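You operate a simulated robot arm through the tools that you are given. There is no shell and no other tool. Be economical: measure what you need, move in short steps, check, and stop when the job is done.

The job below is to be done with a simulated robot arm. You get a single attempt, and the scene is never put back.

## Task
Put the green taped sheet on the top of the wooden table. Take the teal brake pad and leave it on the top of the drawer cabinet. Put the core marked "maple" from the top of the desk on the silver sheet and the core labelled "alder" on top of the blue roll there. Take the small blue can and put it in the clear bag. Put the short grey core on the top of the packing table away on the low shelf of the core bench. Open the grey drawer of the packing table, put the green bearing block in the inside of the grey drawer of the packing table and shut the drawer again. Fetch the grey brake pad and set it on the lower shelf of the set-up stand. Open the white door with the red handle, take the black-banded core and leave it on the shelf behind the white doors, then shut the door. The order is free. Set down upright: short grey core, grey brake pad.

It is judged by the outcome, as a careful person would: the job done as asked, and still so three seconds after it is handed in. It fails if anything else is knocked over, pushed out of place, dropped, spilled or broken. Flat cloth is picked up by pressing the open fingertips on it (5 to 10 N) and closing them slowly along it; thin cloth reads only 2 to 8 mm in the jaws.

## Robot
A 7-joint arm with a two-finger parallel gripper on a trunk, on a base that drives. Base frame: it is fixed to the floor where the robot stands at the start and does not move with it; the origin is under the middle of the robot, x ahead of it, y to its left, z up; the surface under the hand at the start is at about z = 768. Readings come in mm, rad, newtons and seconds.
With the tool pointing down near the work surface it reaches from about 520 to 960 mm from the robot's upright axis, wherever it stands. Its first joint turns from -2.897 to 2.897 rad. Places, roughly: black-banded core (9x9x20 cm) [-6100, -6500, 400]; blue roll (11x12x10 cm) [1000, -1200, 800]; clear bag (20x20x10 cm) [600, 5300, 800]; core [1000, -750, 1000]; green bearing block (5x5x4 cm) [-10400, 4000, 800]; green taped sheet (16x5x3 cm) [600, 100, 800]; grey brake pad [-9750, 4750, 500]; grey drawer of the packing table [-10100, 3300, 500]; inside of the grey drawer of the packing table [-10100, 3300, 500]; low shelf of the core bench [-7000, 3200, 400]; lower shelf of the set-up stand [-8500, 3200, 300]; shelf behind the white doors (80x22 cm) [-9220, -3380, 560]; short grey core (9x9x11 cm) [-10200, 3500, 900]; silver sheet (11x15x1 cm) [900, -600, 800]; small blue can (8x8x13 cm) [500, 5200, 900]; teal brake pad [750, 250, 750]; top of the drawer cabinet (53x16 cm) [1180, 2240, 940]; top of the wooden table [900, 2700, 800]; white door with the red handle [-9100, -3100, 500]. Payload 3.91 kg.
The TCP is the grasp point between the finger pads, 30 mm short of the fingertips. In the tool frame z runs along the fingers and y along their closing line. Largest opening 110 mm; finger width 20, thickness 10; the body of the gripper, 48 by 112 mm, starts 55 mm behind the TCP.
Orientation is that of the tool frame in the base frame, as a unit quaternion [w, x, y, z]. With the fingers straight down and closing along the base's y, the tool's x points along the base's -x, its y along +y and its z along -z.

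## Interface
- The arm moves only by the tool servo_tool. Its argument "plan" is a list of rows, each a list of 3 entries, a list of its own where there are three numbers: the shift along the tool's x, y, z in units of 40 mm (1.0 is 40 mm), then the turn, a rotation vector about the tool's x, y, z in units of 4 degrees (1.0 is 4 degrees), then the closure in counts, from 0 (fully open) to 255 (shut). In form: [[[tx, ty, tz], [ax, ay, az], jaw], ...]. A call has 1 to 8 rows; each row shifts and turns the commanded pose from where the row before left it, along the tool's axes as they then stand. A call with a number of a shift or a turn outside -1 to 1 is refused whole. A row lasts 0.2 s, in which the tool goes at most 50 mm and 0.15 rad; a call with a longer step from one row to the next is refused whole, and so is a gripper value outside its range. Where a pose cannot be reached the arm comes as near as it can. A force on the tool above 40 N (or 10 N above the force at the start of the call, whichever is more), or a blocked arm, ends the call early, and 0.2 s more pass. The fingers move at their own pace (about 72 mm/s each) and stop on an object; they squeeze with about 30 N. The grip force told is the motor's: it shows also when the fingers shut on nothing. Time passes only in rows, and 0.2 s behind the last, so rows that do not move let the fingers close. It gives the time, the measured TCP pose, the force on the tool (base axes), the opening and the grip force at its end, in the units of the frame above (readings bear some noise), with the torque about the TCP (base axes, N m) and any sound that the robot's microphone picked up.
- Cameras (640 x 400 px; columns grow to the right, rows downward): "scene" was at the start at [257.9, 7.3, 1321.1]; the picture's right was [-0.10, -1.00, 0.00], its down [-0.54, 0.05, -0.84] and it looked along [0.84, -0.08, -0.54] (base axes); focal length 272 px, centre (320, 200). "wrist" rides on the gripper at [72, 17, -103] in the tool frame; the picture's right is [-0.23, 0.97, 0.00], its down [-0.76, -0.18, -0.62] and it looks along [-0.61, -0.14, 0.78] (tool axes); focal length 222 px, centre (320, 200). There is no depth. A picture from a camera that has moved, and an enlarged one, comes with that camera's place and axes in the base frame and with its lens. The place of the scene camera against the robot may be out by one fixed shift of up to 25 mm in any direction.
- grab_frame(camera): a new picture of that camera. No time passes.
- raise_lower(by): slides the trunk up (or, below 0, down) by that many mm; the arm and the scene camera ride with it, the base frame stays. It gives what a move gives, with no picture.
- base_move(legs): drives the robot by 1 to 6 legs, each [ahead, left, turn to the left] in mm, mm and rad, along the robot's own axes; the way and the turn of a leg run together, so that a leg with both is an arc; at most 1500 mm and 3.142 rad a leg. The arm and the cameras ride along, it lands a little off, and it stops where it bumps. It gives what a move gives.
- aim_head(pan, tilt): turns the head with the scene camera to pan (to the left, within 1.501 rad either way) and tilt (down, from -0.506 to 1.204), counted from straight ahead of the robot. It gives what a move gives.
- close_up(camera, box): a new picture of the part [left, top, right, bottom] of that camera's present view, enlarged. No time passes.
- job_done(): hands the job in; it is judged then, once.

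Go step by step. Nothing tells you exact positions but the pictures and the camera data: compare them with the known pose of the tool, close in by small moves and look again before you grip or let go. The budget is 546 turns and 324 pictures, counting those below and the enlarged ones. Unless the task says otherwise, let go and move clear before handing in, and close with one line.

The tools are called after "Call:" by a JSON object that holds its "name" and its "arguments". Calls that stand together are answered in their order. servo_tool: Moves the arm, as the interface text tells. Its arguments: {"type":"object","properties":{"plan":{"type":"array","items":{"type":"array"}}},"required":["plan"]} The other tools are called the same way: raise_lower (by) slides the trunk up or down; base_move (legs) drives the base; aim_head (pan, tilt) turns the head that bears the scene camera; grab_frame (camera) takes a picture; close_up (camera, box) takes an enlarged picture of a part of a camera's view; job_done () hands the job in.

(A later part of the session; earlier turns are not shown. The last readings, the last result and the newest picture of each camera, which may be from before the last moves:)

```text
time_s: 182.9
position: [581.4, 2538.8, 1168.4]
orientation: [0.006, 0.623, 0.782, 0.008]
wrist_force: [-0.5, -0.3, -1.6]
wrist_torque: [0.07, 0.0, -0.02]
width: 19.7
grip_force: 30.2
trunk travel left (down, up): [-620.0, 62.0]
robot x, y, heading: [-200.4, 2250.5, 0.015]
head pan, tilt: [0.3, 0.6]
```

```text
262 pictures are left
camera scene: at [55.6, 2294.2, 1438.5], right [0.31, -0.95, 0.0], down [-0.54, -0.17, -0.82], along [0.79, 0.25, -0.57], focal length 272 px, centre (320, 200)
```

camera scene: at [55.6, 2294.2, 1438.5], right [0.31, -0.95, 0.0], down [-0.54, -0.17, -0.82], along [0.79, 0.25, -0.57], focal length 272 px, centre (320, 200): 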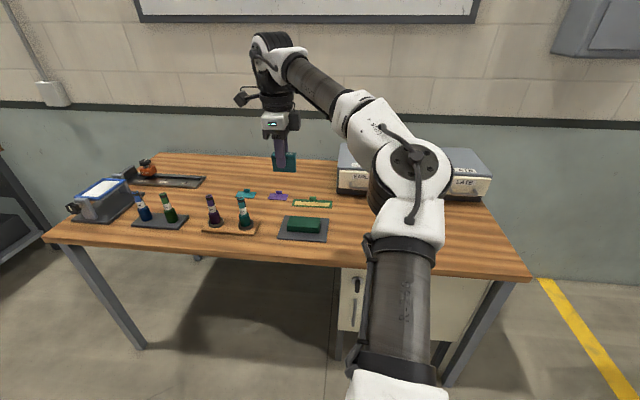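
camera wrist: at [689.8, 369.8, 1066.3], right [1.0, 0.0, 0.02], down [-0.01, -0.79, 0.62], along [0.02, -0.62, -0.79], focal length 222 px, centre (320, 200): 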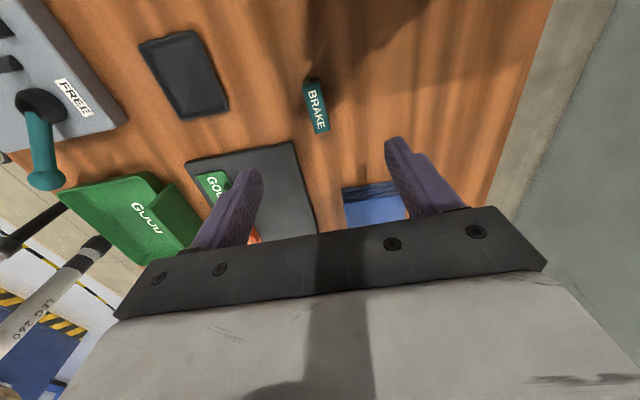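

Good. Forward 450 mm and look at the cabinet top.

Call:
{"name": "base_move", "arguments": {"legs": [[450, 0, 0]]}}

Call:
{"name": "aim_head", "arguments": {"pan": -0.1, "tilt": 0.5}}

Call:
{"name": "grab_frame", "arguments": {"camera": "scene"}}

Call:
{"name": "grab_frame", "arguments": {"camera": "wrist"}}

```text
time_s: 185.6
position: [1031.2, 2541.5, 1169.5]
orientation: [0.006, 0.623, 0.782, 0.007]
wrist_force: [0.0, 0.0, -2.4]
wrist_torque: [0.03, 0.0, -0.01]
width: 19.8
grip_force: 29.4
trunk travel left (down, up): [-620.0, 62.0]
robot x, y, heading: [250.9, 2251.7, 0.008]
head pan, tilt: [0.3, 0.6]
```

```text
time_s: 186.5
position: [1029.9, 2542.3, 1170.5]
orientation: [0.006, 0.623, 0.782, 0.007]
wrist_force: [0.2, -0.4, -2.0]
wrist_torque: [0.04, 0.01, 0.0]
width: 20.1
grip_force: 29.8
trunk travel left (down, up): [-620.0, 62.0]
robot x, y, heading: [248.7, 2256.6, 0.012]
head pan, tilt: [-0.099, 0.499]
```

```text
261 pictures are left
camera scene: at [510.7, 2263.1, 1447.7], right [-0.09, -1.0, 0.0], down [-0.48, 0.04, -0.88], along [0.87, -0.08, -0.48], focal length 272 px, centre (320, 200)
```

scene: 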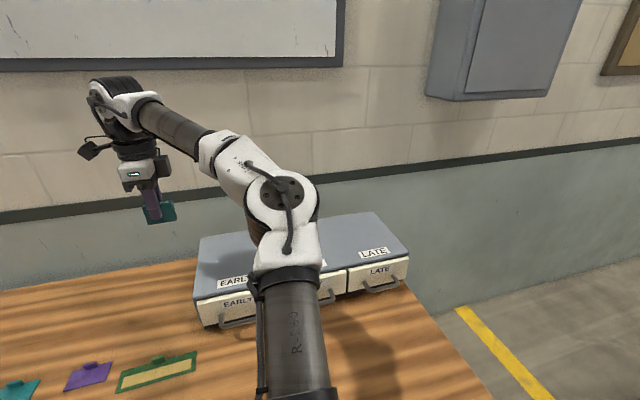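

```text
260 pictures are left
camera wrist: at [1028.3, 2615.6, 1272.8], right [1.0, 0.0, 0.02], down [-0.02, -0.79, 0.62], along [0.01, -0.62, -0.79], focal length 222 px, centre (320, 200)
```

wrist: 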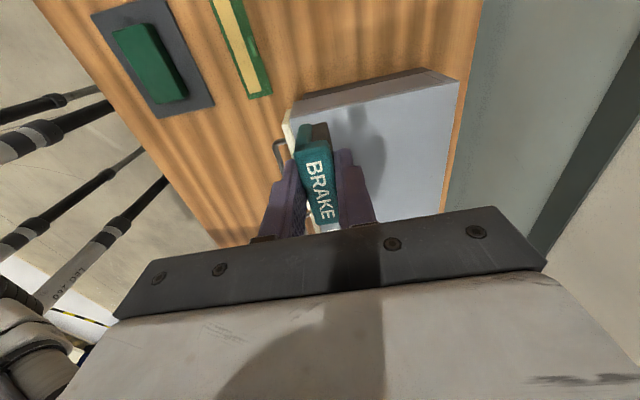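

The cabinet top's clear grey area spans about x 1030–1220, y 2000–2520. I'll move to (1150,2440) and lower.

Call:
{"name": "servo_tool", "arguments": {"plan": [[[-0.63, 0.47, 0.2], [0, 0, 0], 255], [[-0.63, 0.47, 0.4], [0, 0, 0], 255], [[-0.63, 0.47, 0.5], [0, 0, 0], 255], [[-0.63, 0.47, 0.5], [0, 0, 0], 255], [[-0.63, 0.47, 0.5], [0, 0, 0], 255], [[0, 0, 0.6], [0, 0, 0], 255], [[0, 0, 0.6], [0, 0, 0], 255]]}}

Call:
{"name": "grab_frame", "arguments": {"camera": "wrist"}}

Call:
{"name": "grab_frame", "arguments": {"camera": "scene"}}

```text
time_s: 188.1
position: [1151.5, 2440.9, 1040.1]
orientation: [0.006, 0.624, 0.781, 0.008]
wrist_force: [0.0, 0.6, -2.4]
wrist_torque: [-0.02, -0.01, -0.03]
width: 19.8
grip_force: 30.1
trunk travel left (down, up): [-620.0, 62.0]
robot x, y, heading: [249.0, 2256.4, 0.006]
head pan, tilt: [-0.099, 0.499]
```

```text
259 pictures are left
camera wrist: at [1150.3, 2514.4, 1142.4], right [1.0, 0.0, 0.02], down [-0.02, -0.78, 0.62], along [0.01, -0.62, -0.78], focal length 222 px, centre (320, 200)
```

wrist: 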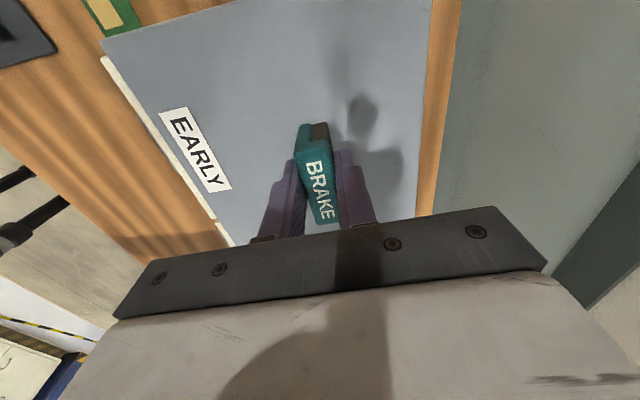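

```text
258 pictures are left
camera scene: at [511.1, 2263.0, 1447.6], right [-0.09, -1.0, 0.0], down [-0.48, 0.04, -0.88], along [0.87, -0.08, -0.48], focal length 272 px, centre (320, 200)
```

scene: 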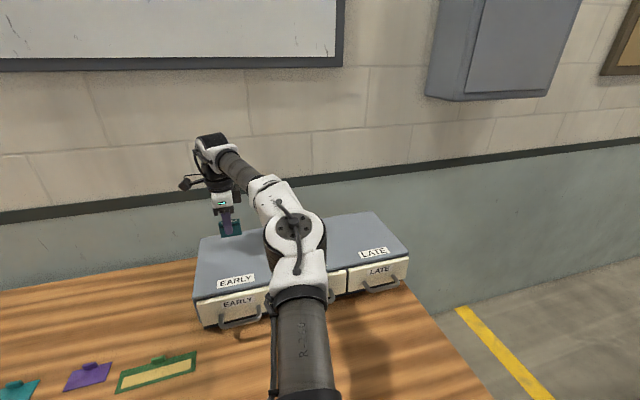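

Call:
{"name": "servo_tool", "arguments": {"plan": [[[0, 0, 0.6], [0, 0, 0], 255], [[0, 0, 0.3], [0, 0, 0], 255], [[0, 0, 0.1], [0, 0, 0], 255], [[0, 0, 0.1], [0, 0, 0], 255], [[0, 0, 0], [0, 0, 0], 255]]}}

Call:
{"name": "servo_tool", "arguments": {"plan": [[[0, 0, 0.1], [0, 0, 0], 255], [[0, 0, 0.1], [0, 0, 0], 255], [[0, 0, 0], [0, 0, 0], 255]]}}

```text
time_s: 189.3
position: [1153.0, 2441.0, 996.0]
orientation: [0.006, 0.623, 0.782, 0.007]
wrist_force: [0.2, 0.6, -2.9]
wrist_torque: [-0.02, 0.01, -0.01]
width: 19.6
grip_force: 30.3
trunk travel left (down, up): [-620.0, 62.0]
robot x, y, heading: [250.2, 2254.5, 0.01]
head pan, tilt: [-0.099, 0.499]
```

```text
time_s: 190.1
position: [1152.0, 2440.9, 988.0]
orientation: [0.007, 0.623, 0.782, 0.008]
wrist_force: [-0.5, -0.2, -1.9]
wrist_torque: [0.02, -0.02, 0.02]
width: 19.6
grip_force: 31.0
trunk travel left (down, up): [-620.0, 62.0]
robot x, y, heading: [253.7, 2253.9, 0.009]
head pan, tilt: [-0.099, 0.499]
```

Call:
{"name": "servo_tool", "arguments": {"plan": [[[0, 0, 0.08], [0, 0, 0], 255], [[0, 0, 0.08], [0, 0, 0], 255], [[0, 0, 0], [0, 0, 0], 255]]}}

Call:
{"name": "servo_tool", "arguments": {"plan": [[[0, 0, 0.08], [0, 0, 0], 255], [[0, 0, 0], [0, 0, 0], 255]]}}

```text
time_s: 190.9
position: [1154.0, 2441.1, 982.9]
orientation: [0.007, 0.624, 0.781, 0.009]
wrist_force: [3.5, 2.3, 8.8]
wrist_torque: [-0.03, -0.08, 0.01]
width: 19.6
grip_force: 29.8
trunk travel left (down, up): [-620.0, 62.0]
robot x, y, heading: [249.4, 2254.6, 0.008]
head pan, tilt: [-0.099, 0.499]
```

```text
time_s: 191.5
position: [1152.2, 2441.1, 983.2]
orientation: [0.008, 0.624, 0.781, 0.012]
wrist_force: [10.3, 3.3, 30.0]
wrist_torque: [0.02, -0.24, 0.04]
width: 20.1
grip_force: 30.2
trunk travel left (down, up): [-620.0, 62.0]
robot x, y, heading: [249.8, 2255.1, 0.01]
head pan, tilt: [-0.099, 0.499]
```

Call:
{"name": "servo_tool", "arguments": {"plan": [[[0, 0, -0.1], [0, 0, 0], 255], [[0, 0, 0], [0, 0, 0], 255], [[0, 0, 0], [0, 0, 0], 200], [[0, 0, 0], [0, 0, 0], 150], [[0, 0, 0], [0, 0, 0], 150], [[0, 0, -0.4], [0, 0, 0], 150], [[0, 0, -0.9], [0, 0, 0], 150], [[0, 0, -0.9], [0, 0, 0], 150]]}}

Call:
{"name": "grab_frame", "arguments": {"camera": "wrist"}}

```text
time_s: 193.3
position: [1151.1, 2438.9, 1071.0]
orientation: [0.006, 0.624, 0.782, 0.008]
wrist_force: [-1.0, -0.2, -0.9]
wrist_torque: [0.02, -0.03, 0.0]
width: 45.2
grip_force: 0.0
trunk travel left (down, up): [-620.0, 62.0]
robot x, y, heading: [255.0, 2252.5, 0.009]
head pan, tilt: [-0.099, 0.499]
```

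```text
257 pictures are left
camera wrist: at [1148.7, 2514.2, 1173.7], right [1.0, 0.0, 0.02], down [-0.02, -0.79, 0.62], along [0.01, -0.62, -0.79], focal length 222 px, centre (320, 200)
```

wrist: 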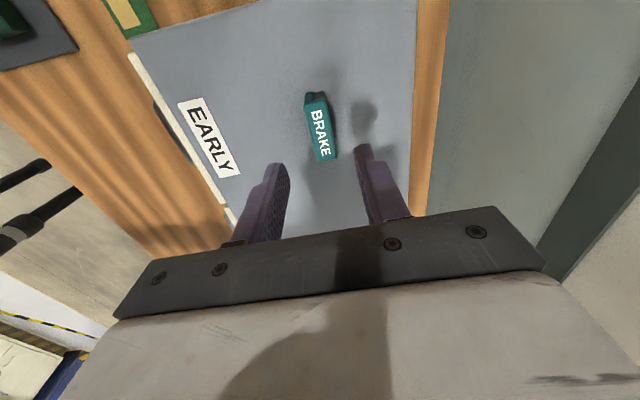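

The teal pad stands on the cabinet top. Next the blue can: back off and drive to y≈5200.

Call:
{"name": "servo_tool", "arguments": {"plan": [[[0, 0, -1], [0, 0, 0], 0], [[0, 0, -1], [0, 0, 0], 0]]}}

Call:
{"name": "base_move", "arguments": {"legs": [[-1050, 0, 0], [0, 1450, 0], [0, 1450, -0.01]]}}

Call:
{"name": "raise_lower", "arguments": {"by": -120}}

Call:
{"name": "aim_head", "arguments": {"pan": 0.0, "tilt": 0.45}}

Call:
{"name": "grab_frame", "arguments": {"camera": "scene"}}

```text
time_s: 193.9
position: [1148.0, 2440.6, 1151.4]
orientation: [0.007, 0.623, 0.782, 0.008]
wrist_force: [-0.1, 0.1, -1.0]
wrist_torque: [0.04, 0.04, 0.01]
width: 109.8
grip_force: 0.0
trunk travel left (down, up): [-620.0, 62.0]
robot x, y, heading: [250.0, 2250.3, 0.01]
head pan, tilt: [-0.099, 0.499]
```

```text
time_s: 221.3
position: [131.1, 5313.5, 1150.3]
orientation: [0.007, 0.634, 0.773, 0.007]
wrist_force: [-0.6, -0.3, 0.3]
wrist_torque: [-0.02, 0.04, 0.02]
width: 109.9
grip_force: 0.1
trunk travel left (down, up): [-620.0, 62.0]
robot x, y, heading: [-768.0, 5155.0, -0.022]
head pan, tilt: [-0.099, 0.499]
```

```text
time_s: 222.8
position: [131.0, 5313.6, 1030.2]
orientation: [0.008, 0.635, 0.773, 0.008]
wrist_force: [0.1, -0.5, 0.1]
wrist_torque: [-0.01, 0.04, -0.01]
width: 109.9
grip_force: 0.0
trunk travel left (down, up): [-500.0, 182.0]
robot x, y, heading: [-769.9, 5152.4, -0.02]
head pan, tilt: [-0.099, 0.499]
```

```text
time_s: 223.5
position: [132.8, 5314.0, 1028.8]
orientation: [0.007, 0.634, 0.773, 0.008]
wrist_force: [-0.6, 0.9, -0.3]
wrist_torque: [-0.02, 0.02, -0.02]
width: 109.9
grip_force: 0.0
trunk travel left (down, up): [-500.0, 182.0]
robot x, y, heading: [-769.8, 5151.0, -0.019]
head pan, tilt: [0.0, 0.45]
```

```text
256 pictures are left
camera scene: at [-509.3, 5163.8, 1332.2], right [-0.02, -1.0, 0.0], down [-0.44, 0.01, -0.9], along [0.9, -0.02, -0.44], focal length 272 px, centre (320, 200)
```

scene: 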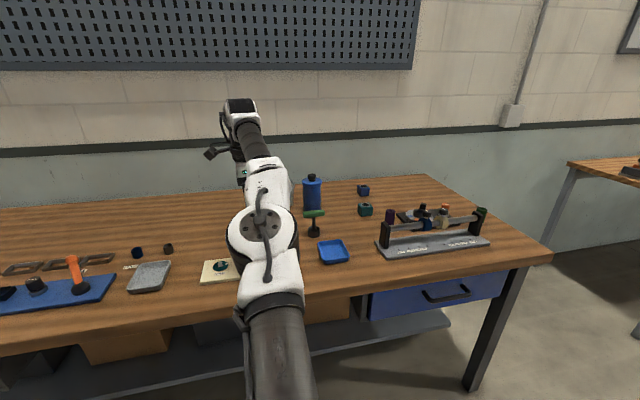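

The blue can (with dark cap) is at about (545,5176). The bag is hidden by the arm; move the arm to the left to see.

Call:
{"name": "servo_tool", "arguments": {"plan": [[[1, 0, 0], [0, 0, -1], 0], [[1, 0, 0], [0, 0, -1], 0], [[1, 0, 0], [0, 0, -1], 0], [[1, 0.2, 0], [0, 0, -1], 0], [[1, 0.3, 0], [0, 0, -1], 0], [[1, 0.3, 0], [0, 0, -1], 0], [[1, 0.4, 0], [0, 0, -1], 0], [[1, 0.5, 0], [0, 0, -1], 0]]}}

Call:
{"name": "grab_frame", "arguments": {"camera": "scene"}}

```text
time_s: 225.3
position: [-2.4, 5586.6, 1018.3]
orientation: [0.008, 0.397, 0.918, 0.006]
wrist_force: [0.2, -0.4, -0.3]
wrist_torque: [0.03, -0.02, -0.01]
width: 110.1
grip_force: 0.1
out of reach, approached as far as the arm can: row 2, 4, 5, 6, 7, 8
trunk travel left (down, up): [-500.0, 182.0]
robot x, y, heading: [-769.1, 5152.5, -0.02]
head pan, tilt: [0.0, 0.45]
```

```text
255 pictures are left
camera scene: at [-509.6, 5164.4, 1332.3], right [-0.02, -1.0, 0.0], down [-0.43, 0.01, -0.9], along [0.9, -0.02, -0.43], focal length 272 px, centre (320, 200)
```

scene: 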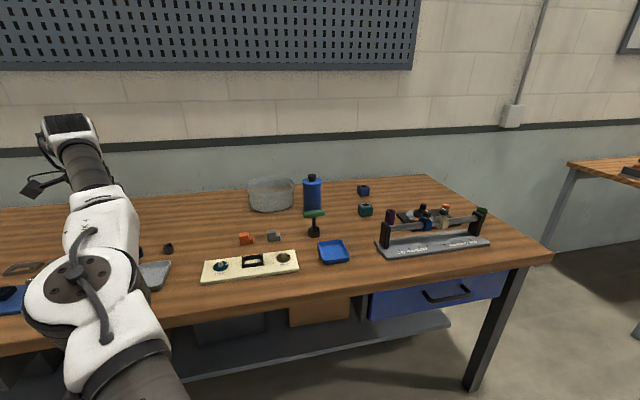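

Call:
{"name": "close_up", "arguments": {"camera": "scene", "box": [220, 160, 400, 280]}}

```text
3.33 times, centred on (310, 220) of scene
camera zoom: at [-509.6, 5164.4, 1332.3], right [-0.02, -1.0, 0.0], down [-0.43, 0.01, -0.9], along [0.9, -0.02, -0.43], focal length 908 px, centre (353, 133)
```

zoom: 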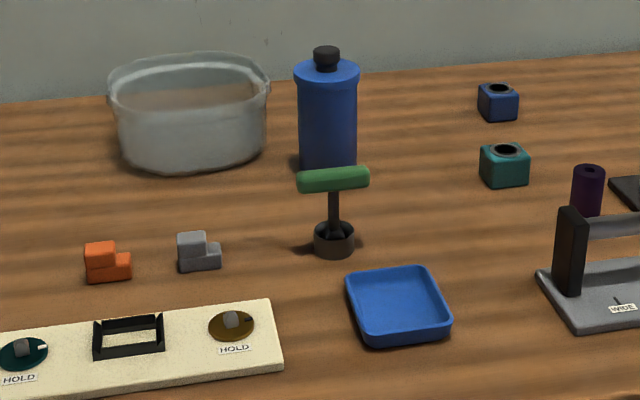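

The translucent bag stands at ~(575,5350), the can beside it at ~(545,5175). I'll rotate the tool back to straight and bring the arm in front.

Call:
{"name": "servo_tool", "arguments": {"plan": [[[0, 0, 0], [0, 0, -1], 0], [[0, 0, 0], [0, 0, -1], 0], [[0, 0, 0], [0, 0, -1], 0], [[0, 0, 0], [0, 0, -1], 0], [[0, 0, 0], [0, 0, -1], 0], [[0, 0, 0], [0, 0, -1], 0], [[0, 0, 0], [0, 0, -1], 0], [[0, 0, 0], [0, 0, -1], 0]]}}

Call:
{"name": "servo_tool", "arguments": {"plan": [[[0, 0, 0], [0, 0, -1], 0], [[0, 0, 0], [0, 0, -1], 0], [[0, 0, 0], [0, 0, -1], 0], [[0, 0, 0], [0, 0, -0.7], 0], [[0.6, -0.9, 0], [0, 0, 0], 0], [[0.6, -0.9, 0], [0, 0, 0], 0], [[0.6, -0.9, 0], [0, 0, 0], 0], [[0.5, -1, 0], [0, 0, 0], 0]]}}

Call:
{"name": "servo_tool", "arguments": {"plan": [[[0.2, -1, 0], [0, 0, 0], 0], [[0.2, -1, 0], [0, 0, 0], 0], [[0, -1, 0], [0, 0, 0], 0], [[0, -1, 0], [0, 0, 0], 0], [[0, -1, 0], [0, 0, 0], 0], [[0, -1, 0], [0, 0, 0], 0]]}}

Call:
{"name": "base_move", "arguments": {"legs": [[500, 70, 0.02]]}}

Call:
{"name": "grab_frame", "arguments": {"camera": "wrist"}}

```text
time_s: 227.1
position: [-4.0, 5585.7, 1019.3]
orientation: [0.008, 0.128, 0.992, 0.003]
wrist_force: [0.7, 0.1, 0.6]
wrist_torque: [-0.01, -0.05, -0.03]
width: 110.0
grip_force: 0.0
trunk travel left (down, up): [-500.0, 182.0]
robot x, y, heading: [-772.5, 5150.9, -0.017]
head pan, tilt: [0.0, 0.45]
```

```text
time_s: 228.9
position: [11.5, 5539.1, 1059.5]
orientation: [0.009, -0.001, 1.0, 0.001]
wrist_force: [-0.1, -0.8, -0.2]
wrist_torque: [0.02, 0.02, 0.02]
width: 110.0
grip_force: 0.0
out of reach, approached as far as the arm can: row 5, 6, 7, 8
trunk travel left (down, up): [-500.0, 182.0]
robot x, y, heading: [-770.8, 5153.7, -0.018]
head pan, tilt: [0.0, 0.45]
```

```text
time_s: 230.3
position: [85.7, 5343.4, 1105.5]
orientation: [0.009, 0.0, 1.0, 0.003]
wrist_force: [-0.4, 0.4, 0.8]
wrist_torque: [0.04, 0.01, 0.0]
width: 109.7
grip_force: 0.0
out of reach, approached as far as the arm can: row 1, 2, 3, 4, 5, 6
trunk travel left (down, up): [-500.0, 182.0]
robot x, y, heading: [-772.9, 5151.8, -0.022]
head pan, tilt: [0.0, 0.45]
```

```text
time_s: 233.3
position: [586.5, 5429.8, 1104.5]
orientation: [0.009, -0.011, 1.0, 0.002]
wrist_force: [0.5, -0.2, 0.5]
wrist_torque: [0.0, 0.03, 0.0]
width: 110.2
grip_force: 0.2
trunk travel left (down, up): [-500.0, 182.0]
robot x, y, heading: [-267.6, 5219.9, 0.004]
head pan, tilt: [0.0, 0.45]
```

```text
253 pictures are left
camera wrist: at [511.9, 5444.2, 1206.8], right [0.2, 0.98, 0.01], down [0.75, -0.16, 0.64], along [0.62, -0.12, -0.77], focal length 222 px, centre (320, 200)
```

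wrist: 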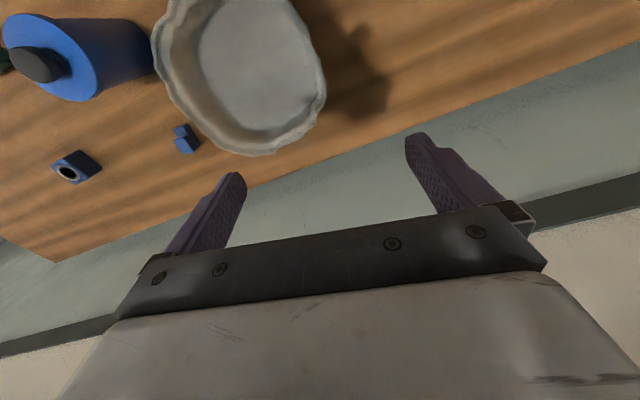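

Bag centre is about (555,5328), can about (490,5112). Move over the can.

Call:
{"name": "servo_tool", "arguments": {"plan": [[[0.28, -0.98, 0], [0, 0, 0], 0], [[0.28, -0.98, 0], [0, 0, 0], 0], [[0.28, -0.98, 0.1], [0, 0, 0], 0], [[0.28, -0.98, 0.2], [0, 0, 0], 0], [[0.28, -0.98, 0.3], [0, 0, 0], 0], [[0.28, -0.98, 0.3], [0, 0, 0], 0], [[0.28, -0.98, 0.3], [0, 0, 0], 0], [[0.28, -0.98, 0.3], [0, 0, 0], 0]]}}

Call:
{"name": "grab_frame", "arguments": {"camera": "wrist"}}

```text
time_s: 235.1
position: [578.3, 5125.0, 1056.1]
orientation: [0.01, -0.012, 1.0, 0.002]
wrist_force: [-0.8, 0.1, -0.8]
wrist_torque: [-0.01, -0.02, 0.0]
width: 110.0
grip_force: 0.1
out of reach, approached as far as the arm can: row 1, 2, 3, 4
trunk travel left (down, up): [-500.0, 182.0]
robot x, y, heading: [-268.4, 5216.5, 0.005]
head pan, tilt: [0.0, 0.45]
```

```text
252 pictures are left
camera wrist: at [503.6, 5140.0, 1157.4], right [0.2, 0.98, 0.01], down [0.75, -0.16, 0.64], along [0.62, -0.12, -0.77], focal length 222 px, centre (320, 200)
```

wrist: 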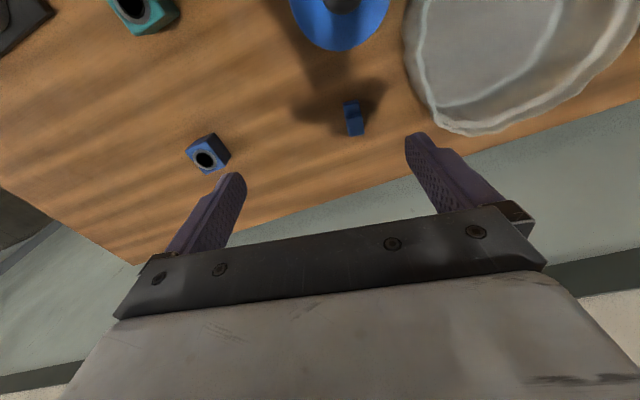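

Call:
{"name": "servo_tool", "arguments": {"plan": [[[0.7, 0.28, 0], [0, 0, 0], 0], [[0.7, 0.28, 0], [0, 0, 0], 0], [[0.65, 0.28, 0], [0, 0, 0], 0], [[0, 0, 0], [0, 0, 0], 0]]}}

Call:
{"name": "grab_frame", "arguments": {"camera": "wrist"}}

Call:
{"name": "grab_frame", "arguments": {"camera": "scene"}}

```text
time_s: 236.1
position: [495.9, 5157.6, 1054.7]
orientation: [0.009, -0.012, 1.0, 0.002]
wrist_force: [0.0, 0.8, 0.3]
wrist_torque: [-0.01, 0.02, -0.03]
width: 109.8
grip_force: 0.1
trunk travel left (down, up): [-500.0, 182.0]
robot x, y, heading: [-265.3, 5219.2, 0.002]
head pan, tilt: [0.0, 0.45]
```

```text
251 pictures are left
camera wrist: at [421.6, 5172.0, 1155.6], right [0.2, 0.98, 0.01], down [0.75, -0.16, 0.64], along [0.62, -0.12, -0.77], focal length 222 px, centre (320, 200)
```

wrist: 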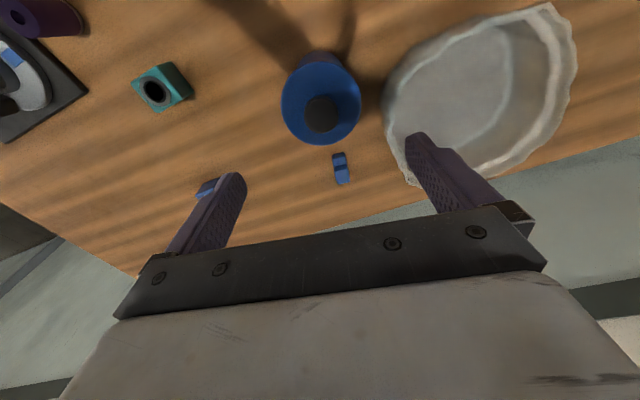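

```text
250 pictures are left
camera scene: at [-4.7, 5235.1, 1332.2], right [0.0, -1.0, 0.0], down [-0.44, 0.0, -0.9], along [0.9, 0.0, -0.44], focal length 272 px, centre (320, 200)
```

scene: 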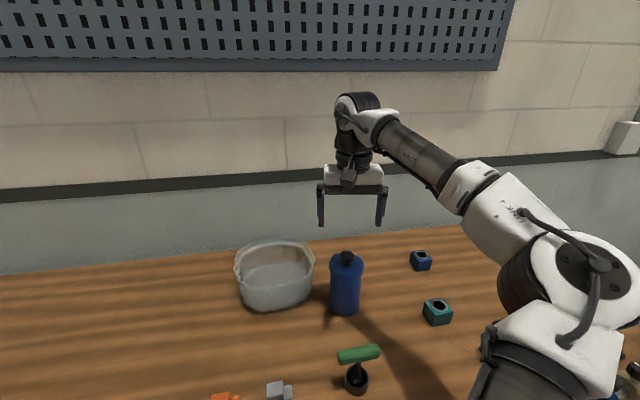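

Shoulder disc centre is about (488,5162), table here at ≈800. Adjust and descend partway, then check.

Call:
{"name": "servo_tool", "arguments": {"plan": [[[0.2, 0.1, 0.5], [0, 0, 0], 0], [[0, 0, 0.8], [0, 0, 0], 0], [[0, 0, 0.7], [0, 0, 0], 0], [[0, 0, 0], [0, 0, 0], 0]]}}

Call:
{"name": "grab_frame", "arguments": {"camera": "wrist"}}

Call:
{"name": "close_up", "arguments": {"camera": "scene", "box": [210, 150, 430, 330]}}

```text
time_s: 237.1
position: [490.4, 5160.9, 972.5]
orientation: [0.009, -0.011, 1.0, 0.001]
wrist_force: [0.2, -1.0, 0.6]
wrist_torque: [-0.01, -0.01, 0.03]
width: 110.0
grip_force: 0.1
trunk travel left (down, up): [-500.0, 182.0]
robot x, y, heading: [-265.1, 5216.2, 0.008]
head pan, tilt: [0.0, 0.45]
```

```text
249 pictures are left
camera wrist: at [416.2, 5176.2, 1074.9], right [0.2, 0.98, 0.01], down [0.75, -0.16, 0.64], along [0.62, -0.12, -0.77], focal length 222 px, centre (320, 200)
```

wrist: 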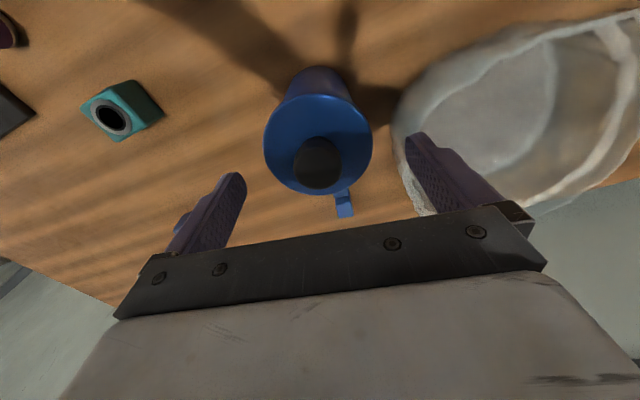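

```text
2.22 times, centred on (320, 240) of scene
camera zoom: at [-4.8, 5235.1, 1332.3], right [0.0, -1.0, 0.0], down [-0.44, 0.0, -0.9], along [0.9, 0.0, -0.44], focal length 605 px, centre (320, 111)
```

zoom: 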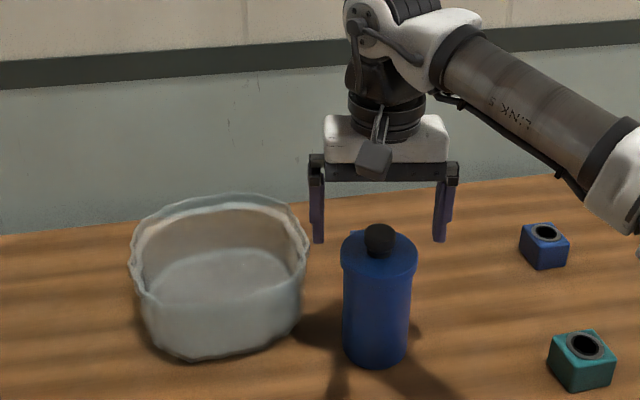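

The bag's rim is too near for the left finger, so I'll rise a little and turn the jaws to close along x instead.

Call:
{"name": "servo_tool", "arguments": {"plan": [[[0.1, 0, -1], [0, 0, 1], 0], [[0, 0, 0], [0, 0, 1], 0], [[0, 0, 0], [0, 0, 1], 0], [[0, 0, 0], [0, 0, 1], 0], [[0, 0, 0], [0, 0, 1], 0], [[0, 0, 0], [0, 0, 1], 0], [[0, 0, 0], [0, 0, 1], 0], [[0, 0, 0], [0, 0, 1], 0]]}}

Call:
{"name": "servo_tool", "arguments": {"plan": [[[0, 0, 0], [0, 0, 1], 0], [[0, 0, 0], [0, 0, 1], 0], [[0, 0, 0], [0, 0, 1], 0], [[0, 0, 0], [0, 0, 1], 0], [[0, 0, 0], [0, 0, 1], 0], [[0, 0, 0], [0, 0, 1], 0], [[0, 0, 0], [0, 0, 1], 0], [[0, 0, 0], [0, 0, 1], 0]]}}

Call:
{"name": "servo_tool", "arguments": {"plan": [[[0, 0, 0], [0, 0, 1], 0], [[0, 0, 0], [0, 0, 1], 0], [[0, 0, 0], [0, 0, 1], 0], [[0, 0, 0], [0, 0, 1], 0], [[0, 0, 0], [0, 0, 1], 0], [[0, 0, 0], [0, 0, 1], 0]]}}

Call:
{"name": "grab_frame", "arguments": {"camera": "wrist"}}

```text
time_s: 238.9
position: [484.8, 5159.9, 1013.5]
orientation: [0.008, 0.266, 0.964, 0.004]
wrist_force: [0.4, 0.3, -0.6]
wrist_torque: [0.01, -0.01, -0.06]
width: 110.1
grip_force: 0.0
trunk travel left (down, up): [-500.0, 182.0]
robot x, y, heading: [-265.1, 5220.4, 0.003]
head pan, tilt: [0.0, 0.45]
```

```text
time_s: 240.7
position: [486.0, 5160.2, 1014.1]
orientation: [0.007, 0.521, 0.853, 0.006]
wrist_force: [0.6, -0.3, -0.4]
wrist_torque: [-0.03, 0.03, 0.01]
width: 109.9
grip_force: 0.1
trunk travel left (down, up): [-500.0, 182.0]
robot x, y, heading: [-265.2, 5221.2, 0.002]
head pan, tilt: [0.0, 0.45]
```

```text
time_s: 242.1
position: [486.5, 5161.5, 1013.9]
orientation: [0.005, 0.687, 0.727, 0.008]
wrist_force: [-0.2, -0.1, -1.1]
wrist_torque: [0.03, -0.02, 0.0]
width: 110.1
grip_force: 0.1
trunk travel left (down, up): [-500.0, 182.0]
robot x, y, heading: [-266.9, 5218.5, 0.004]
head pan, tilt: [0.0, 0.45]
```

```text
247 pictures are left
camera wrist: at [497.1, 5233.7, 1117.0], right [0.98, -0.17, 0.02], down [-0.15, -0.77, 0.62], along [-0.09, -0.61, -0.79], focal length 222 px, centre (320, 200)
```

wrist: 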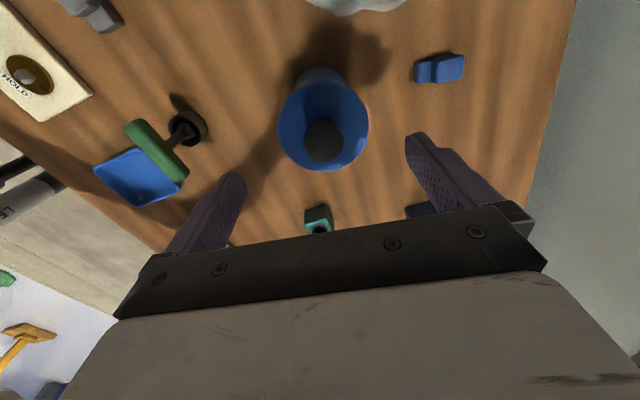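

Aligned within a few mm and clear of everything. Descend and grip.

Call:
{"name": "servo_tool", "arguments": {"plan": [[[0.05, 0.08, 0.6], [0, 0, 0], 0], [[0, 0, 0.8], [0, 0, 0], 0], [[0, 0, 0.8], [0, 0, 0], 0], [[0, 0, 0.6], [0, 0, 0], 0], [[0, 0, 0], [0, 0, 0], 100], [[0, 0, 0], [0, 0, 0], 150], [[0, 0, 0], [0, 0, 0], 170], [[0, 0, 0], [0, 0, 0], 170]]}}

Call:
{"name": "grab_frame", "arguments": {"camera": "wrist"}}

```text
time_s: 243.9
position: [491.0, 5163.6, 902.7]
orientation: [0.005, 0.686, 0.727, 0.008]
wrist_force: [0.0, 0.3, 1.1]
wrist_torque: [0.01, -0.01, -0.03]
width: 84.4
grip_force: 29.8
trunk travel left (down, up): [-500.0, 182.0]
robot x, y, heading: [-264.0, 5219.8, -0.0]
head pan, tilt: [0.0, 0.45]
heard: snap
```

```text
246 pictures are left
camera wrist: at [501.8, 5236.0, 1005.8], right [0.99, -0.17, 0.02], down [-0.14, -0.77, 0.62], along [-0.09, -0.61, -0.79], focal length 222 px, centre (320, 200)
```

wrist: 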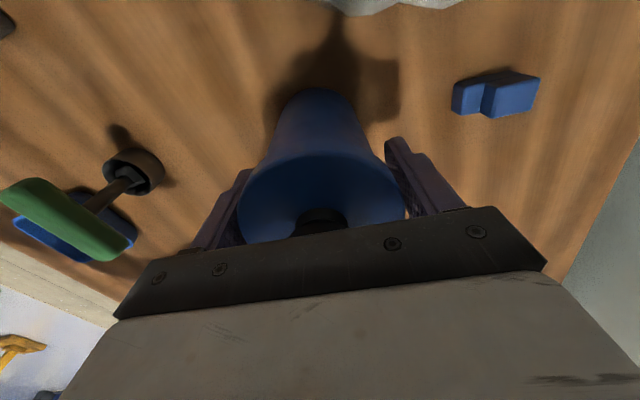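

A snap was heard on gripping. I'll look closely before moving.

Call:
{"name": "close_up", "arguments": {"camera": "scene", "box": [210, 150, 430, 330]}}

Call:
{"name": "close_up", "arguments": {"camera": "wrist", "box": [200, 60, 440, 260]}}

```text
2.22 times, centred on (320, 240) of scene
camera zoom: at [-4.7, 5235.1, 1332.2], right [0.0, -1.0, 0.0], down [-0.44, 0.0, -0.9], along [0.9, 0.0, -0.44], focal length 605 px, centre (320, 111)
```

zoom: 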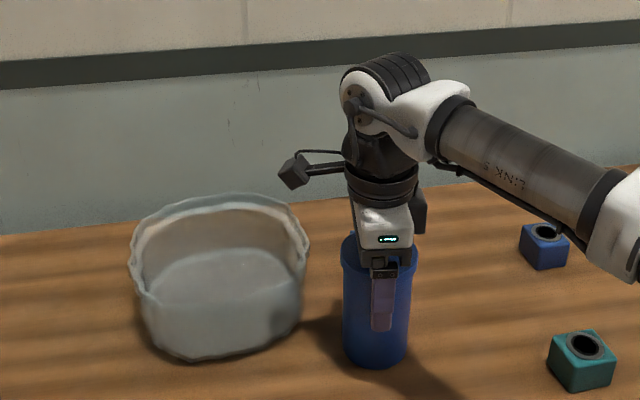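

```text
2.00 times, centred on (320, 160) of wrist
camera zoom: at [501.8, 5236.0, 1005.8], right [0.99, -0.17, 0.02], down [-0.14, -0.77, 0.62], along [-0.09, -0.61, -0.79], focal length 444 px, centre (320, 280)
```

zoom: 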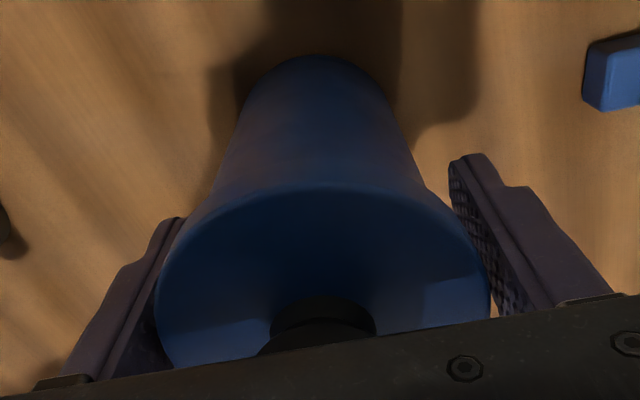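

The lid has a wider rim that the pads are holding. I'll lift just a little and see whether the whole can follows.

Call:
{"name": "servo_tool", "arguments": {"plan": [[[0, 0, -0.1], [0, 0, 0], 170], [[0, 0, -0.15], [0, 0, 0], 170], [[0, 0, 0], [0, 0, 0], 170]]}}

Call:
{"name": "close_up", "arguments": {"camera": "scene", "box": [280, 230, 400, 330]}}

```text
time_s: 244.7
position: [490.4, 5162.8, 912.2]
orientation: [0.005, 0.687, 0.727, 0.008]
wrist_force: [0.3, -0.7, 0.1]
wrist_torque: [0.0, 0.01, 0.0]
width: 84.3
grip_force: 30.0
trunk travel left (down, up): [-500.0, 182.0]
robot x, y, heading: [-265.2, 5220.9, 0.005]
head pan, tilt: [0.0, 0.45]
```

```text
4.00 times, centred on (340, 280) of scene
camera zoom: at [-4.7, 5235.1, 1332.2], right [0.0, -1.0, 0.0], down [-0.44, 0.0, -0.9], along [0.9, 0.0, -0.44], focal length 1089 px, centre (240, -120)
```

zoom: 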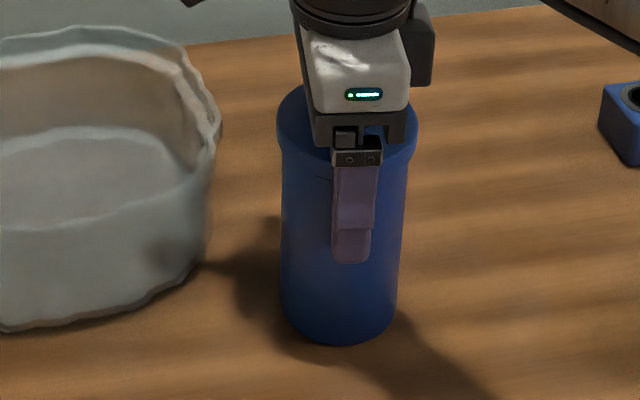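

Only the lid is rising; the can body stays. I'll put the lid back straight down and press lightly.

Call:
{"name": "servo_tool", "arguments": {"plan": [[[0, 0, 0.1], [0, 0, 0], 170], [[0, 0, 0.14], [0, 0, 0], 170], [[0, 0, 0], [0, 0, 0], 170]]}}

Call:
{"name": "servo_tool", "arguments": {"plan": [[[0, 0, 0.06], [0, 0, 0], 170], [[0, 0, 0], [0, 0, 0], 170]]}}

Call:
{"name": "close_up", "arguments": {"camera": "scene", "box": [280, 230, 400, 330]}}

```text
time_s: 245.5
position: [489.5, 5161.9, 901.7]
orientation: [0.004, 0.686, 0.727, 0.008]
wrist_force: [0.3, -0.3, -1.0]
wrist_torque: [-0.01, 0.03, 0.0]
width: 84.5
grip_force: 30.4
trunk travel left (down, up): [-500.0, 182.0]
robot x, y, heading: [-263.5, 5220.1, 0.003]
head pan, tilt: [0.0, 0.45]
```

```text
time_s: 246.1
position: [490.5, 5163.1, 901.6]
orientation: [0.006, 0.687, 0.727, 0.009]
wrist_force: [-0.2, -2.0, 15.1]
wrist_torque: [-0.03, 0.44, 0.09]
width: 84.3
grip_force: 29.9
trunk travel left (down, up): [-500.0, 182.0]
robot x, y, heading: [-264.7, 5220.1, 0.004]
head pan, tilt: [0.0, 0.45]
heard: snap
```

```text
4.00 times, centred on (340, 280) of scene
camera zoom: at [-6.0, 5235.0, 1332.8], right [0.0, -1.0, 0.0], down [-0.43, 0.0, -0.9], along [0.9, 0.0, -0.43], focal length 1089 px, centre (240, -120)
```

zoom: 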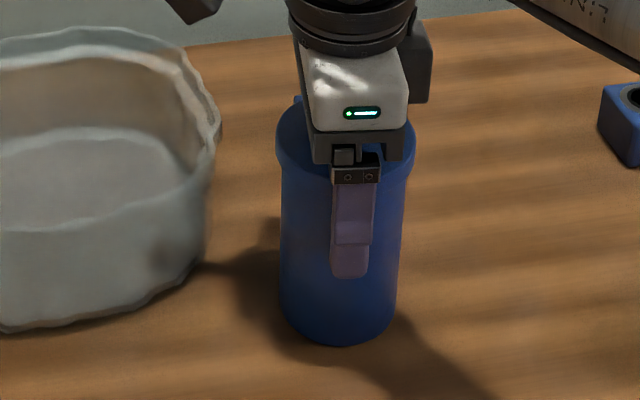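

Pressing snapped the lid back on (squeezing the lid rim is what had released it). I'll release, rise, and instead grip the body below the lid with the tool tilted from the −y side.

Call:
{"name": "servo_tool", "arguments": {"plan": [[[0, 0, -0.03], [0, 0, 0], 100], [[0, 0, 0], [0, 0, 0], 0], [[0, 0, 0], [0, 0, 0], 0], [[0, 0, -0.5], [0, 0, 0], 0], [[0, 0, -1], [0, 0, 0], 0], [[0, 0, -1], [0, 0, 0], 0], [[0, 0, -0.5], [0, 0, 0], 0]]}}

Call:
{"name": "close_up", "arguments": {"camera": "scene", "box": [280, 230, 400, 330]}}

```text
time_s: 247.7
position: [488.6, 5162.0, 1021.5]
orientation: [0.006, 0.686, 0.727, 0.007]
wrist_force: [-0.7, 0.1, 0.4]
wrist_torque: [-0.03, -0.01, 0.01]
width: 110.0
grip_force: 0.0
trunk travel left (down, up): [-500.0, 182.0]
robot x, y, heading: [-266.6, 5215.2, 0.005]
head pan, tilt: [0.0, 0.45]
```

```text
4.00 times, centred on (340, 280) of scene
camera zoom: at [-4.9, 5235.2, 1332.2], right [0.0, -1.0, 0.0], down [-0.44, 0.0, -0.9], along [0.9, 0.0, -0.44], focal length 1089 px, centre (240, -120)
```

zoom: 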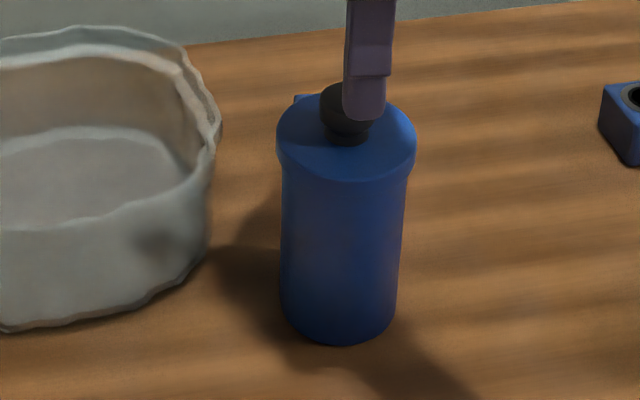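

Lid is seated. Now move to the −y side and tilt the tool 48°.

Call:
{"name": "servo_tool", "arguments": {"plan": [[[-0.95, 0, 0], [0, 0, 0], 0], [[-0.95, 0, 0], [0, 0, 0], 0], [[-0.95, 0, 0], [0, 0, 0], 0], [[0, 0, 0], [0, 1, 0], 0], [[0, 0, 0], [0, 1, 0], 0], [[0, 0, 0], [0, 1, 0], 0], [[0, 0, 0], [0, 1, 0], 0], [[0, 0, 0], [0, 1, 0], 0]]}}

Call:
{"name": "servo_tool", "arguments": {"plan": [[[0, 0, 0], [0, 1, 0], 0], [[0, 0, 0], [0, 1, 0], 0], [[0, 0, 0], [0, 1, 0], 0], [[0, 0, 0], [0, 1, 0], 0], [[0, 0, 0], [0, 1, 0], 0], [[0, 0, 0], [0, 1, 0], 0], [[0, 0, 0], [0, 1, 0], 0]]}}

Call:
{"name": "grab_frame", "arguments": {"camera": "scene"}}

Call:
{"name": "grab_frame", "arguments": {"camera": "wrist"}}

```text
time_s: 249.5
position: [495.8, 5048.6, 1019.4]
orientation: [-0.121, 0.675, 0.717, 0.126]
wrist_force: [0.4, -0.5, -0.1]
wrist_torque: [0.03, 0.01, 0.01]
width: 109.7
grip_force: 0.1
trunk travel left (down, up): [-500.0, 182.0]
robot x, y, heading: [-264.6, 5220.7, 0.001]
head pan, tilt: [0.0, 0.45]
```

```text
time_s: 251.1
position: [495.5, 5047.7, 1020.6]
orientation: [-0.292, 0.623, 0.667, 0.286]
wrist_force: [-0.1, -0.7, 0.6]
wrist_torque: [-0.01, 0.0, -0.02]
width: 109.7
grip_force: 0.0
trunk travel left (down, up): [-500.0, 182.0]
robot x, y, heading: [-262.7, 5215.9, 0.006]
head pan, tilt: [0.0, 0.45]
```

```text
240 pictures are left
camera scene: at [-4.7, 5235.1, 1332.2], right [0.0, -1.0, 0.0], down [-0.44, 0.0, -0.9], along [0.9, 0.0, -0.44], focal length 272 px, centre (320, 200)
```

scene: 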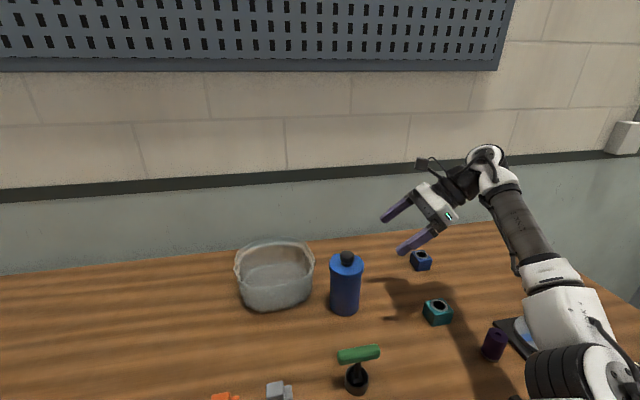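

```text
239 pictures are left
camera wrist: at [512.3, 5021.2, 1143.4], right [0.98, -0.09, -0.15], down [-0.12, -0.98, -0.16], along [-0.13, 0.17, -0.98], focal length 222 px, centre (320, 200)
```

wrist: 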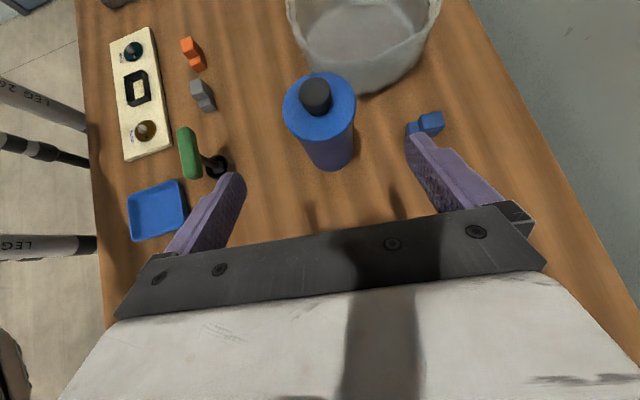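

The tilted pose is good: axis points +y and 42° down. I step onto the approach line and then check.

Call:
{"name": "servo_tool", "arguments": {"plan": [[[-0.54, 0, 0.76], [0, 0, 0], 0], [[-0.54, -0.05, 0.76], [0, 0, 0], 0], [[0, -0.05, 0.7], [0, 0, 0], 0], [[0, 0, 0], [0, 0, 0], 0]]}}

Call:
{"name": "grab_frame", "arguments": {"camera": "wrist"}}

Call:
{"name": "close_up", "arguments": {"camera": "scene", "box": [220, 160, 480, 340]}}

```text
time_s: 252.1
position: [489.6, 5084.9, 935.9]
orientation: [-0.286, 0.625, 0.667, 0.287]
wrist_force: [-0.9, -0.8, 1.1]
wrist_torque: [0.01, 0.03, 0.04]
width: 110.1
grip_force: 0.0
trunk travel left (down, up): [-500.0, 182.0]
robot x, y, heading: [-262.7, 5218.5, 0.001]
head pan, tilt: [0.0, 0.45]
```

```text
238 pictures are left
camera wrist: at [504.7, 5058.0, 1059.1], right [0.98, -0.1, -0.14], down [-0.12, -0.98, -0.15], along [-0.13, 0.16, -0.98], focal length 222 px, centre (320, 200)
```

wrist: 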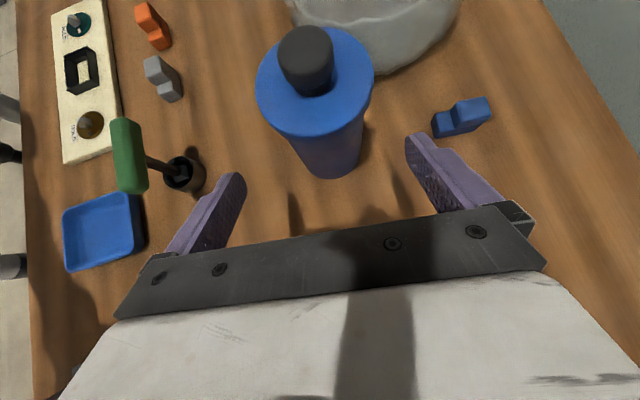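

```text
2.22 times, centred on (350, 250) of scene
camera zoom: at [-8.2, 5235.0, 1334.4], right [0.0, -1.0, 0.0], down [-0.43, 0.0, -0.9], along [0.9, 0.0, -0.43], focal length 605 px, centre (253, 89)
```

zoom: 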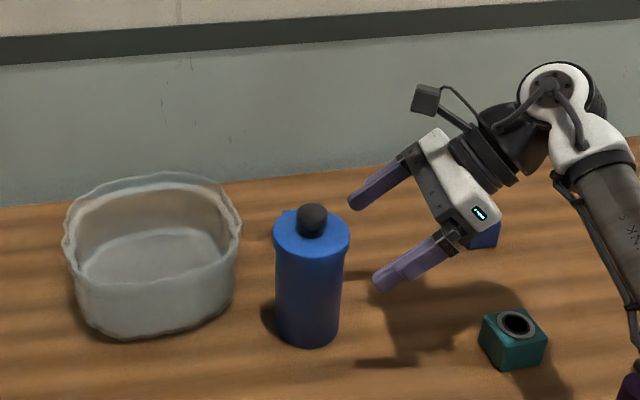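

Call:
{"name": "servo_tool", "arguments": {"plan": [[[-0.06, 0.02, 0.7], [0, 0, 0], 0], [[-0.06, 0.02, 0.7], [0, 0, 0], 0], [[0, 0, 0.55], [0, 0, 0], 0], [[0, 0, 0], [0, 0, 0], 0]]}}

Call:
{"name": "grab_frame", "arguments": {"camera": "wrist"}}

Call:
{"name": "close_up", "arguments": {"camera": "scene", "box": [220, 160, 480, 340]}}

```text
time_s: 253.3
position: [490.0, 5116.6, 922.8]
orientation: [-0.23, 0.635, 0.683, 0.279]
wrist_force: [0.1, 0.0, 0.4]
wrist_torque: [0.0, 0.01, -0.02]
width: 109.8
grip_force: 0.0
trunk travel left (down, up): [-500.0, 182.0]
robot x, y, heading: [-265.9, 5215.1, -0.006]
head pan, tilt: [0.0, 0.45]
stopped in row 4: the arm was blocked; the commanded pose is now the measured one
```

```text
236 pictures are left
camera wrist: at [494.8, 5102.2, 1048.5], right [0.99, -0.13, -0.06], down [-0.14, -0.99, -0.06], along [-0.06, 0.07, -1.0], focal length 222 px, centre (320, 200)
```

wrist: 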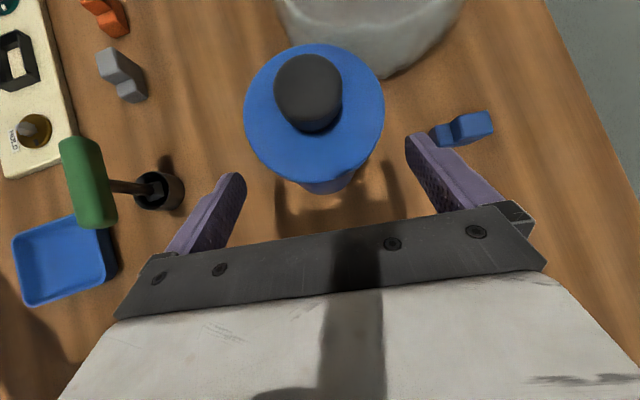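

```text
2.22 times, centred on (350, 250) of scene
camera zoom: at [-14.4, 5234.5, 1333.1], right [-0.01, -1.0, 0.0], down [-0.43, 0.0, -0.9], along [0.9, -0.01, -0.43], focal length 605 px, centre (253, 89)
```

zoom: 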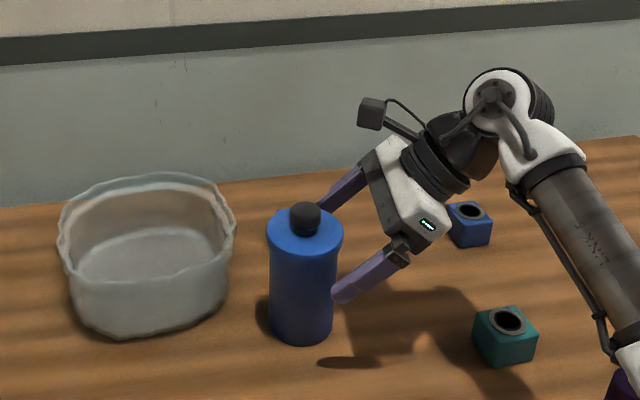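

The arm was blocked, probably the forearm/elbow. Look at the whole scene.

Call:
{"name": "aim_head", "arguments": {"pan": -0.5, "tilt": 0.6}}

Call:
{"name": "grab_frame", "arguments": {"camera": "scene"}}

```text
time_s: 254.2
position: [488.5, 5117.5, 922.4]
orientation: [-0.231, 0.635, 0.682, 0.279]
wrist_force: [0.9, 0.4, 0.2]
wrist_torque: [0.02, -0.04, -0.01]
width: 109.9
grip_force: 0.0
trunk travel left (down, up): [-500.0, 182.0]
robot x, y, heading: [-266.9, 5218.0, -0.005]
head pan, tilt: [-0.499, 0.6]
```

```text
234 pictures are left
camera scene: at [-29.2, 5190.9, 1321.2], right [-0.48, -0.88, 0.0], down [-0.49, 0.27, -0.83], along [0.73, -0.4, -0.56], focal length 272 px, centre (320, 200)
```

scene: 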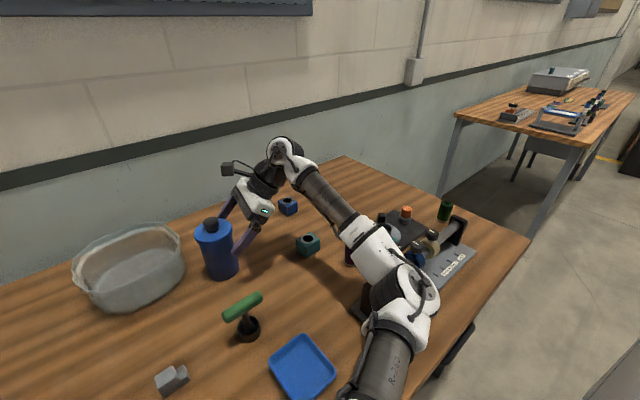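

The elbow has come down onto the rack of the measuring device. I'll lift everything with the trunk straight away and inspect.

Call:
{"name": "raise_lower", "arguments": {"by": 120}}

Call:
{"name": "grab_frame", "arguments": {"camera": "scene"}}

```text
time_s: 255.7
position: [494.8, 5122.1, 1031.6]
orientation: [-0.243, 0.633, 0.681, 0.277]
wrist_force: [0.0, -0.6, -0.5]
wrist_torque: [-0.01, -0.04, 0.02]
width: 110.0
grip_force: 0.0
trunk travel left (down, up): [-620.0, 62.0]
robot x, y, heading: [-266.6, 5223.0, -0.002]
head pan, tilt: [-0.499, 0.6]
```

```text
233 pictures are left
camera scene: at [-19.1, 5190.2, 1438.6], right [-0.48, -0.88, 0.0], down [-0.5, 0.27, -0.82], along [0.72, -0.4, -0.57], focal length 272 px, centre (320, 200)
```

scene: 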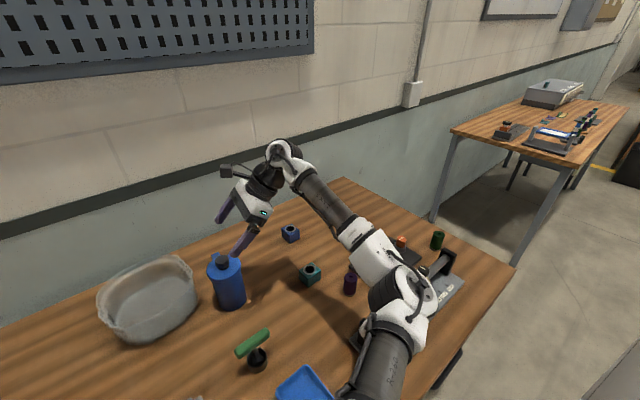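

Call:
{"name": "servo_tool", "arguments": {"plan": [[[0.65, 0, -0.7], [0, -1, 0], 0], [[0.65, 0, -0.7], [0, -1, 0], 0], [[0, 0, 0], [0, -1, 0], 0], [[0, 0, 0], [0, -1, 0], 0], [[0, 0, 0], [0, -1, 0], 0], [[0, 0, 0], [0, -1, 0], 0], [[0, 0, 0], [0, -1, 0], 0], [[0, 0, 0], [0, -1, 0], 0]]}}

Call:
{"name": "servo_tool", "arguments": {"plan": [[[0.8, 0, 0], [0, -1, 0], 0], [[0.9, 0, 0], [0, -1, 0], 0], [[0.9, 0, 0], [0, 0, 0], 0], [[0.9, 0, 0], [0, 0, 0], 0], [[0.9, 0, 0], [0, 0, 0], 0], [[0.9, 0, 0], [0, 0, 0], 0]]}}

Call:
{"name": "grab_frame", "arguments": {"camera": "scene"}}

```text
time_s: 257.5
position: [489.9, 5125.3, 1106.9]
orientation: [-0.045, 0.684, 0.722, 0.091]
wrist_force: [0.2, -0.4, -0.1]
wrist_torque: [-0.02, 0.01, 0.0]
width: 109.9
grip_force: 0.1
trunk travel left (down, up): [-620.0, 62.0]
robot x, y, heading: [-267.7, 5215.9, -0.002]
head pan, tilt: [-0.499, 0.6]
```

```text
time_s: 258.9
position: [478.8, 5334.4, 1123.5]
orientation: [0.007, 0.69, 0.723, 0.042]
wrist_force: [-0.5, 0.7, -0.5]
wrist_torque: [0.0, 0.0, 0.03]
width: 110.0
grip_force: 0.0
trunk travel left (down, up): [-620.0, 62.0]
robot x, y, heading: [-266.9, 5216.6, -0.003]
head pan, tilt: [-0.499, 0.6]
```

```text
232 pictures are left
camera scene: at [-19.2, 5190.8, 1438.7], right [-0.48, -0.88, 0.0], down [-0.49, 0.27, -0.83], along [0.72, -0.4, -0.56], focal length 272 px, centre (320, 200)
```

scene: 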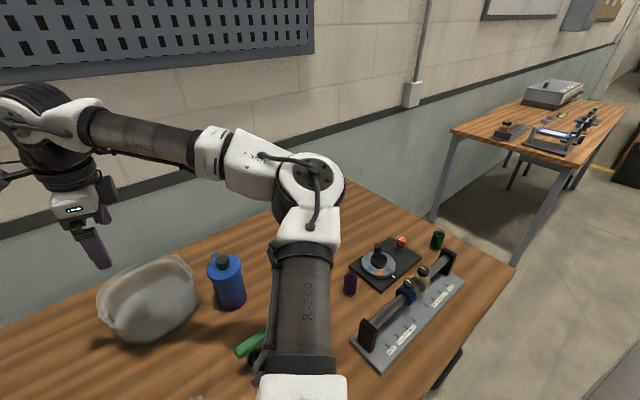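

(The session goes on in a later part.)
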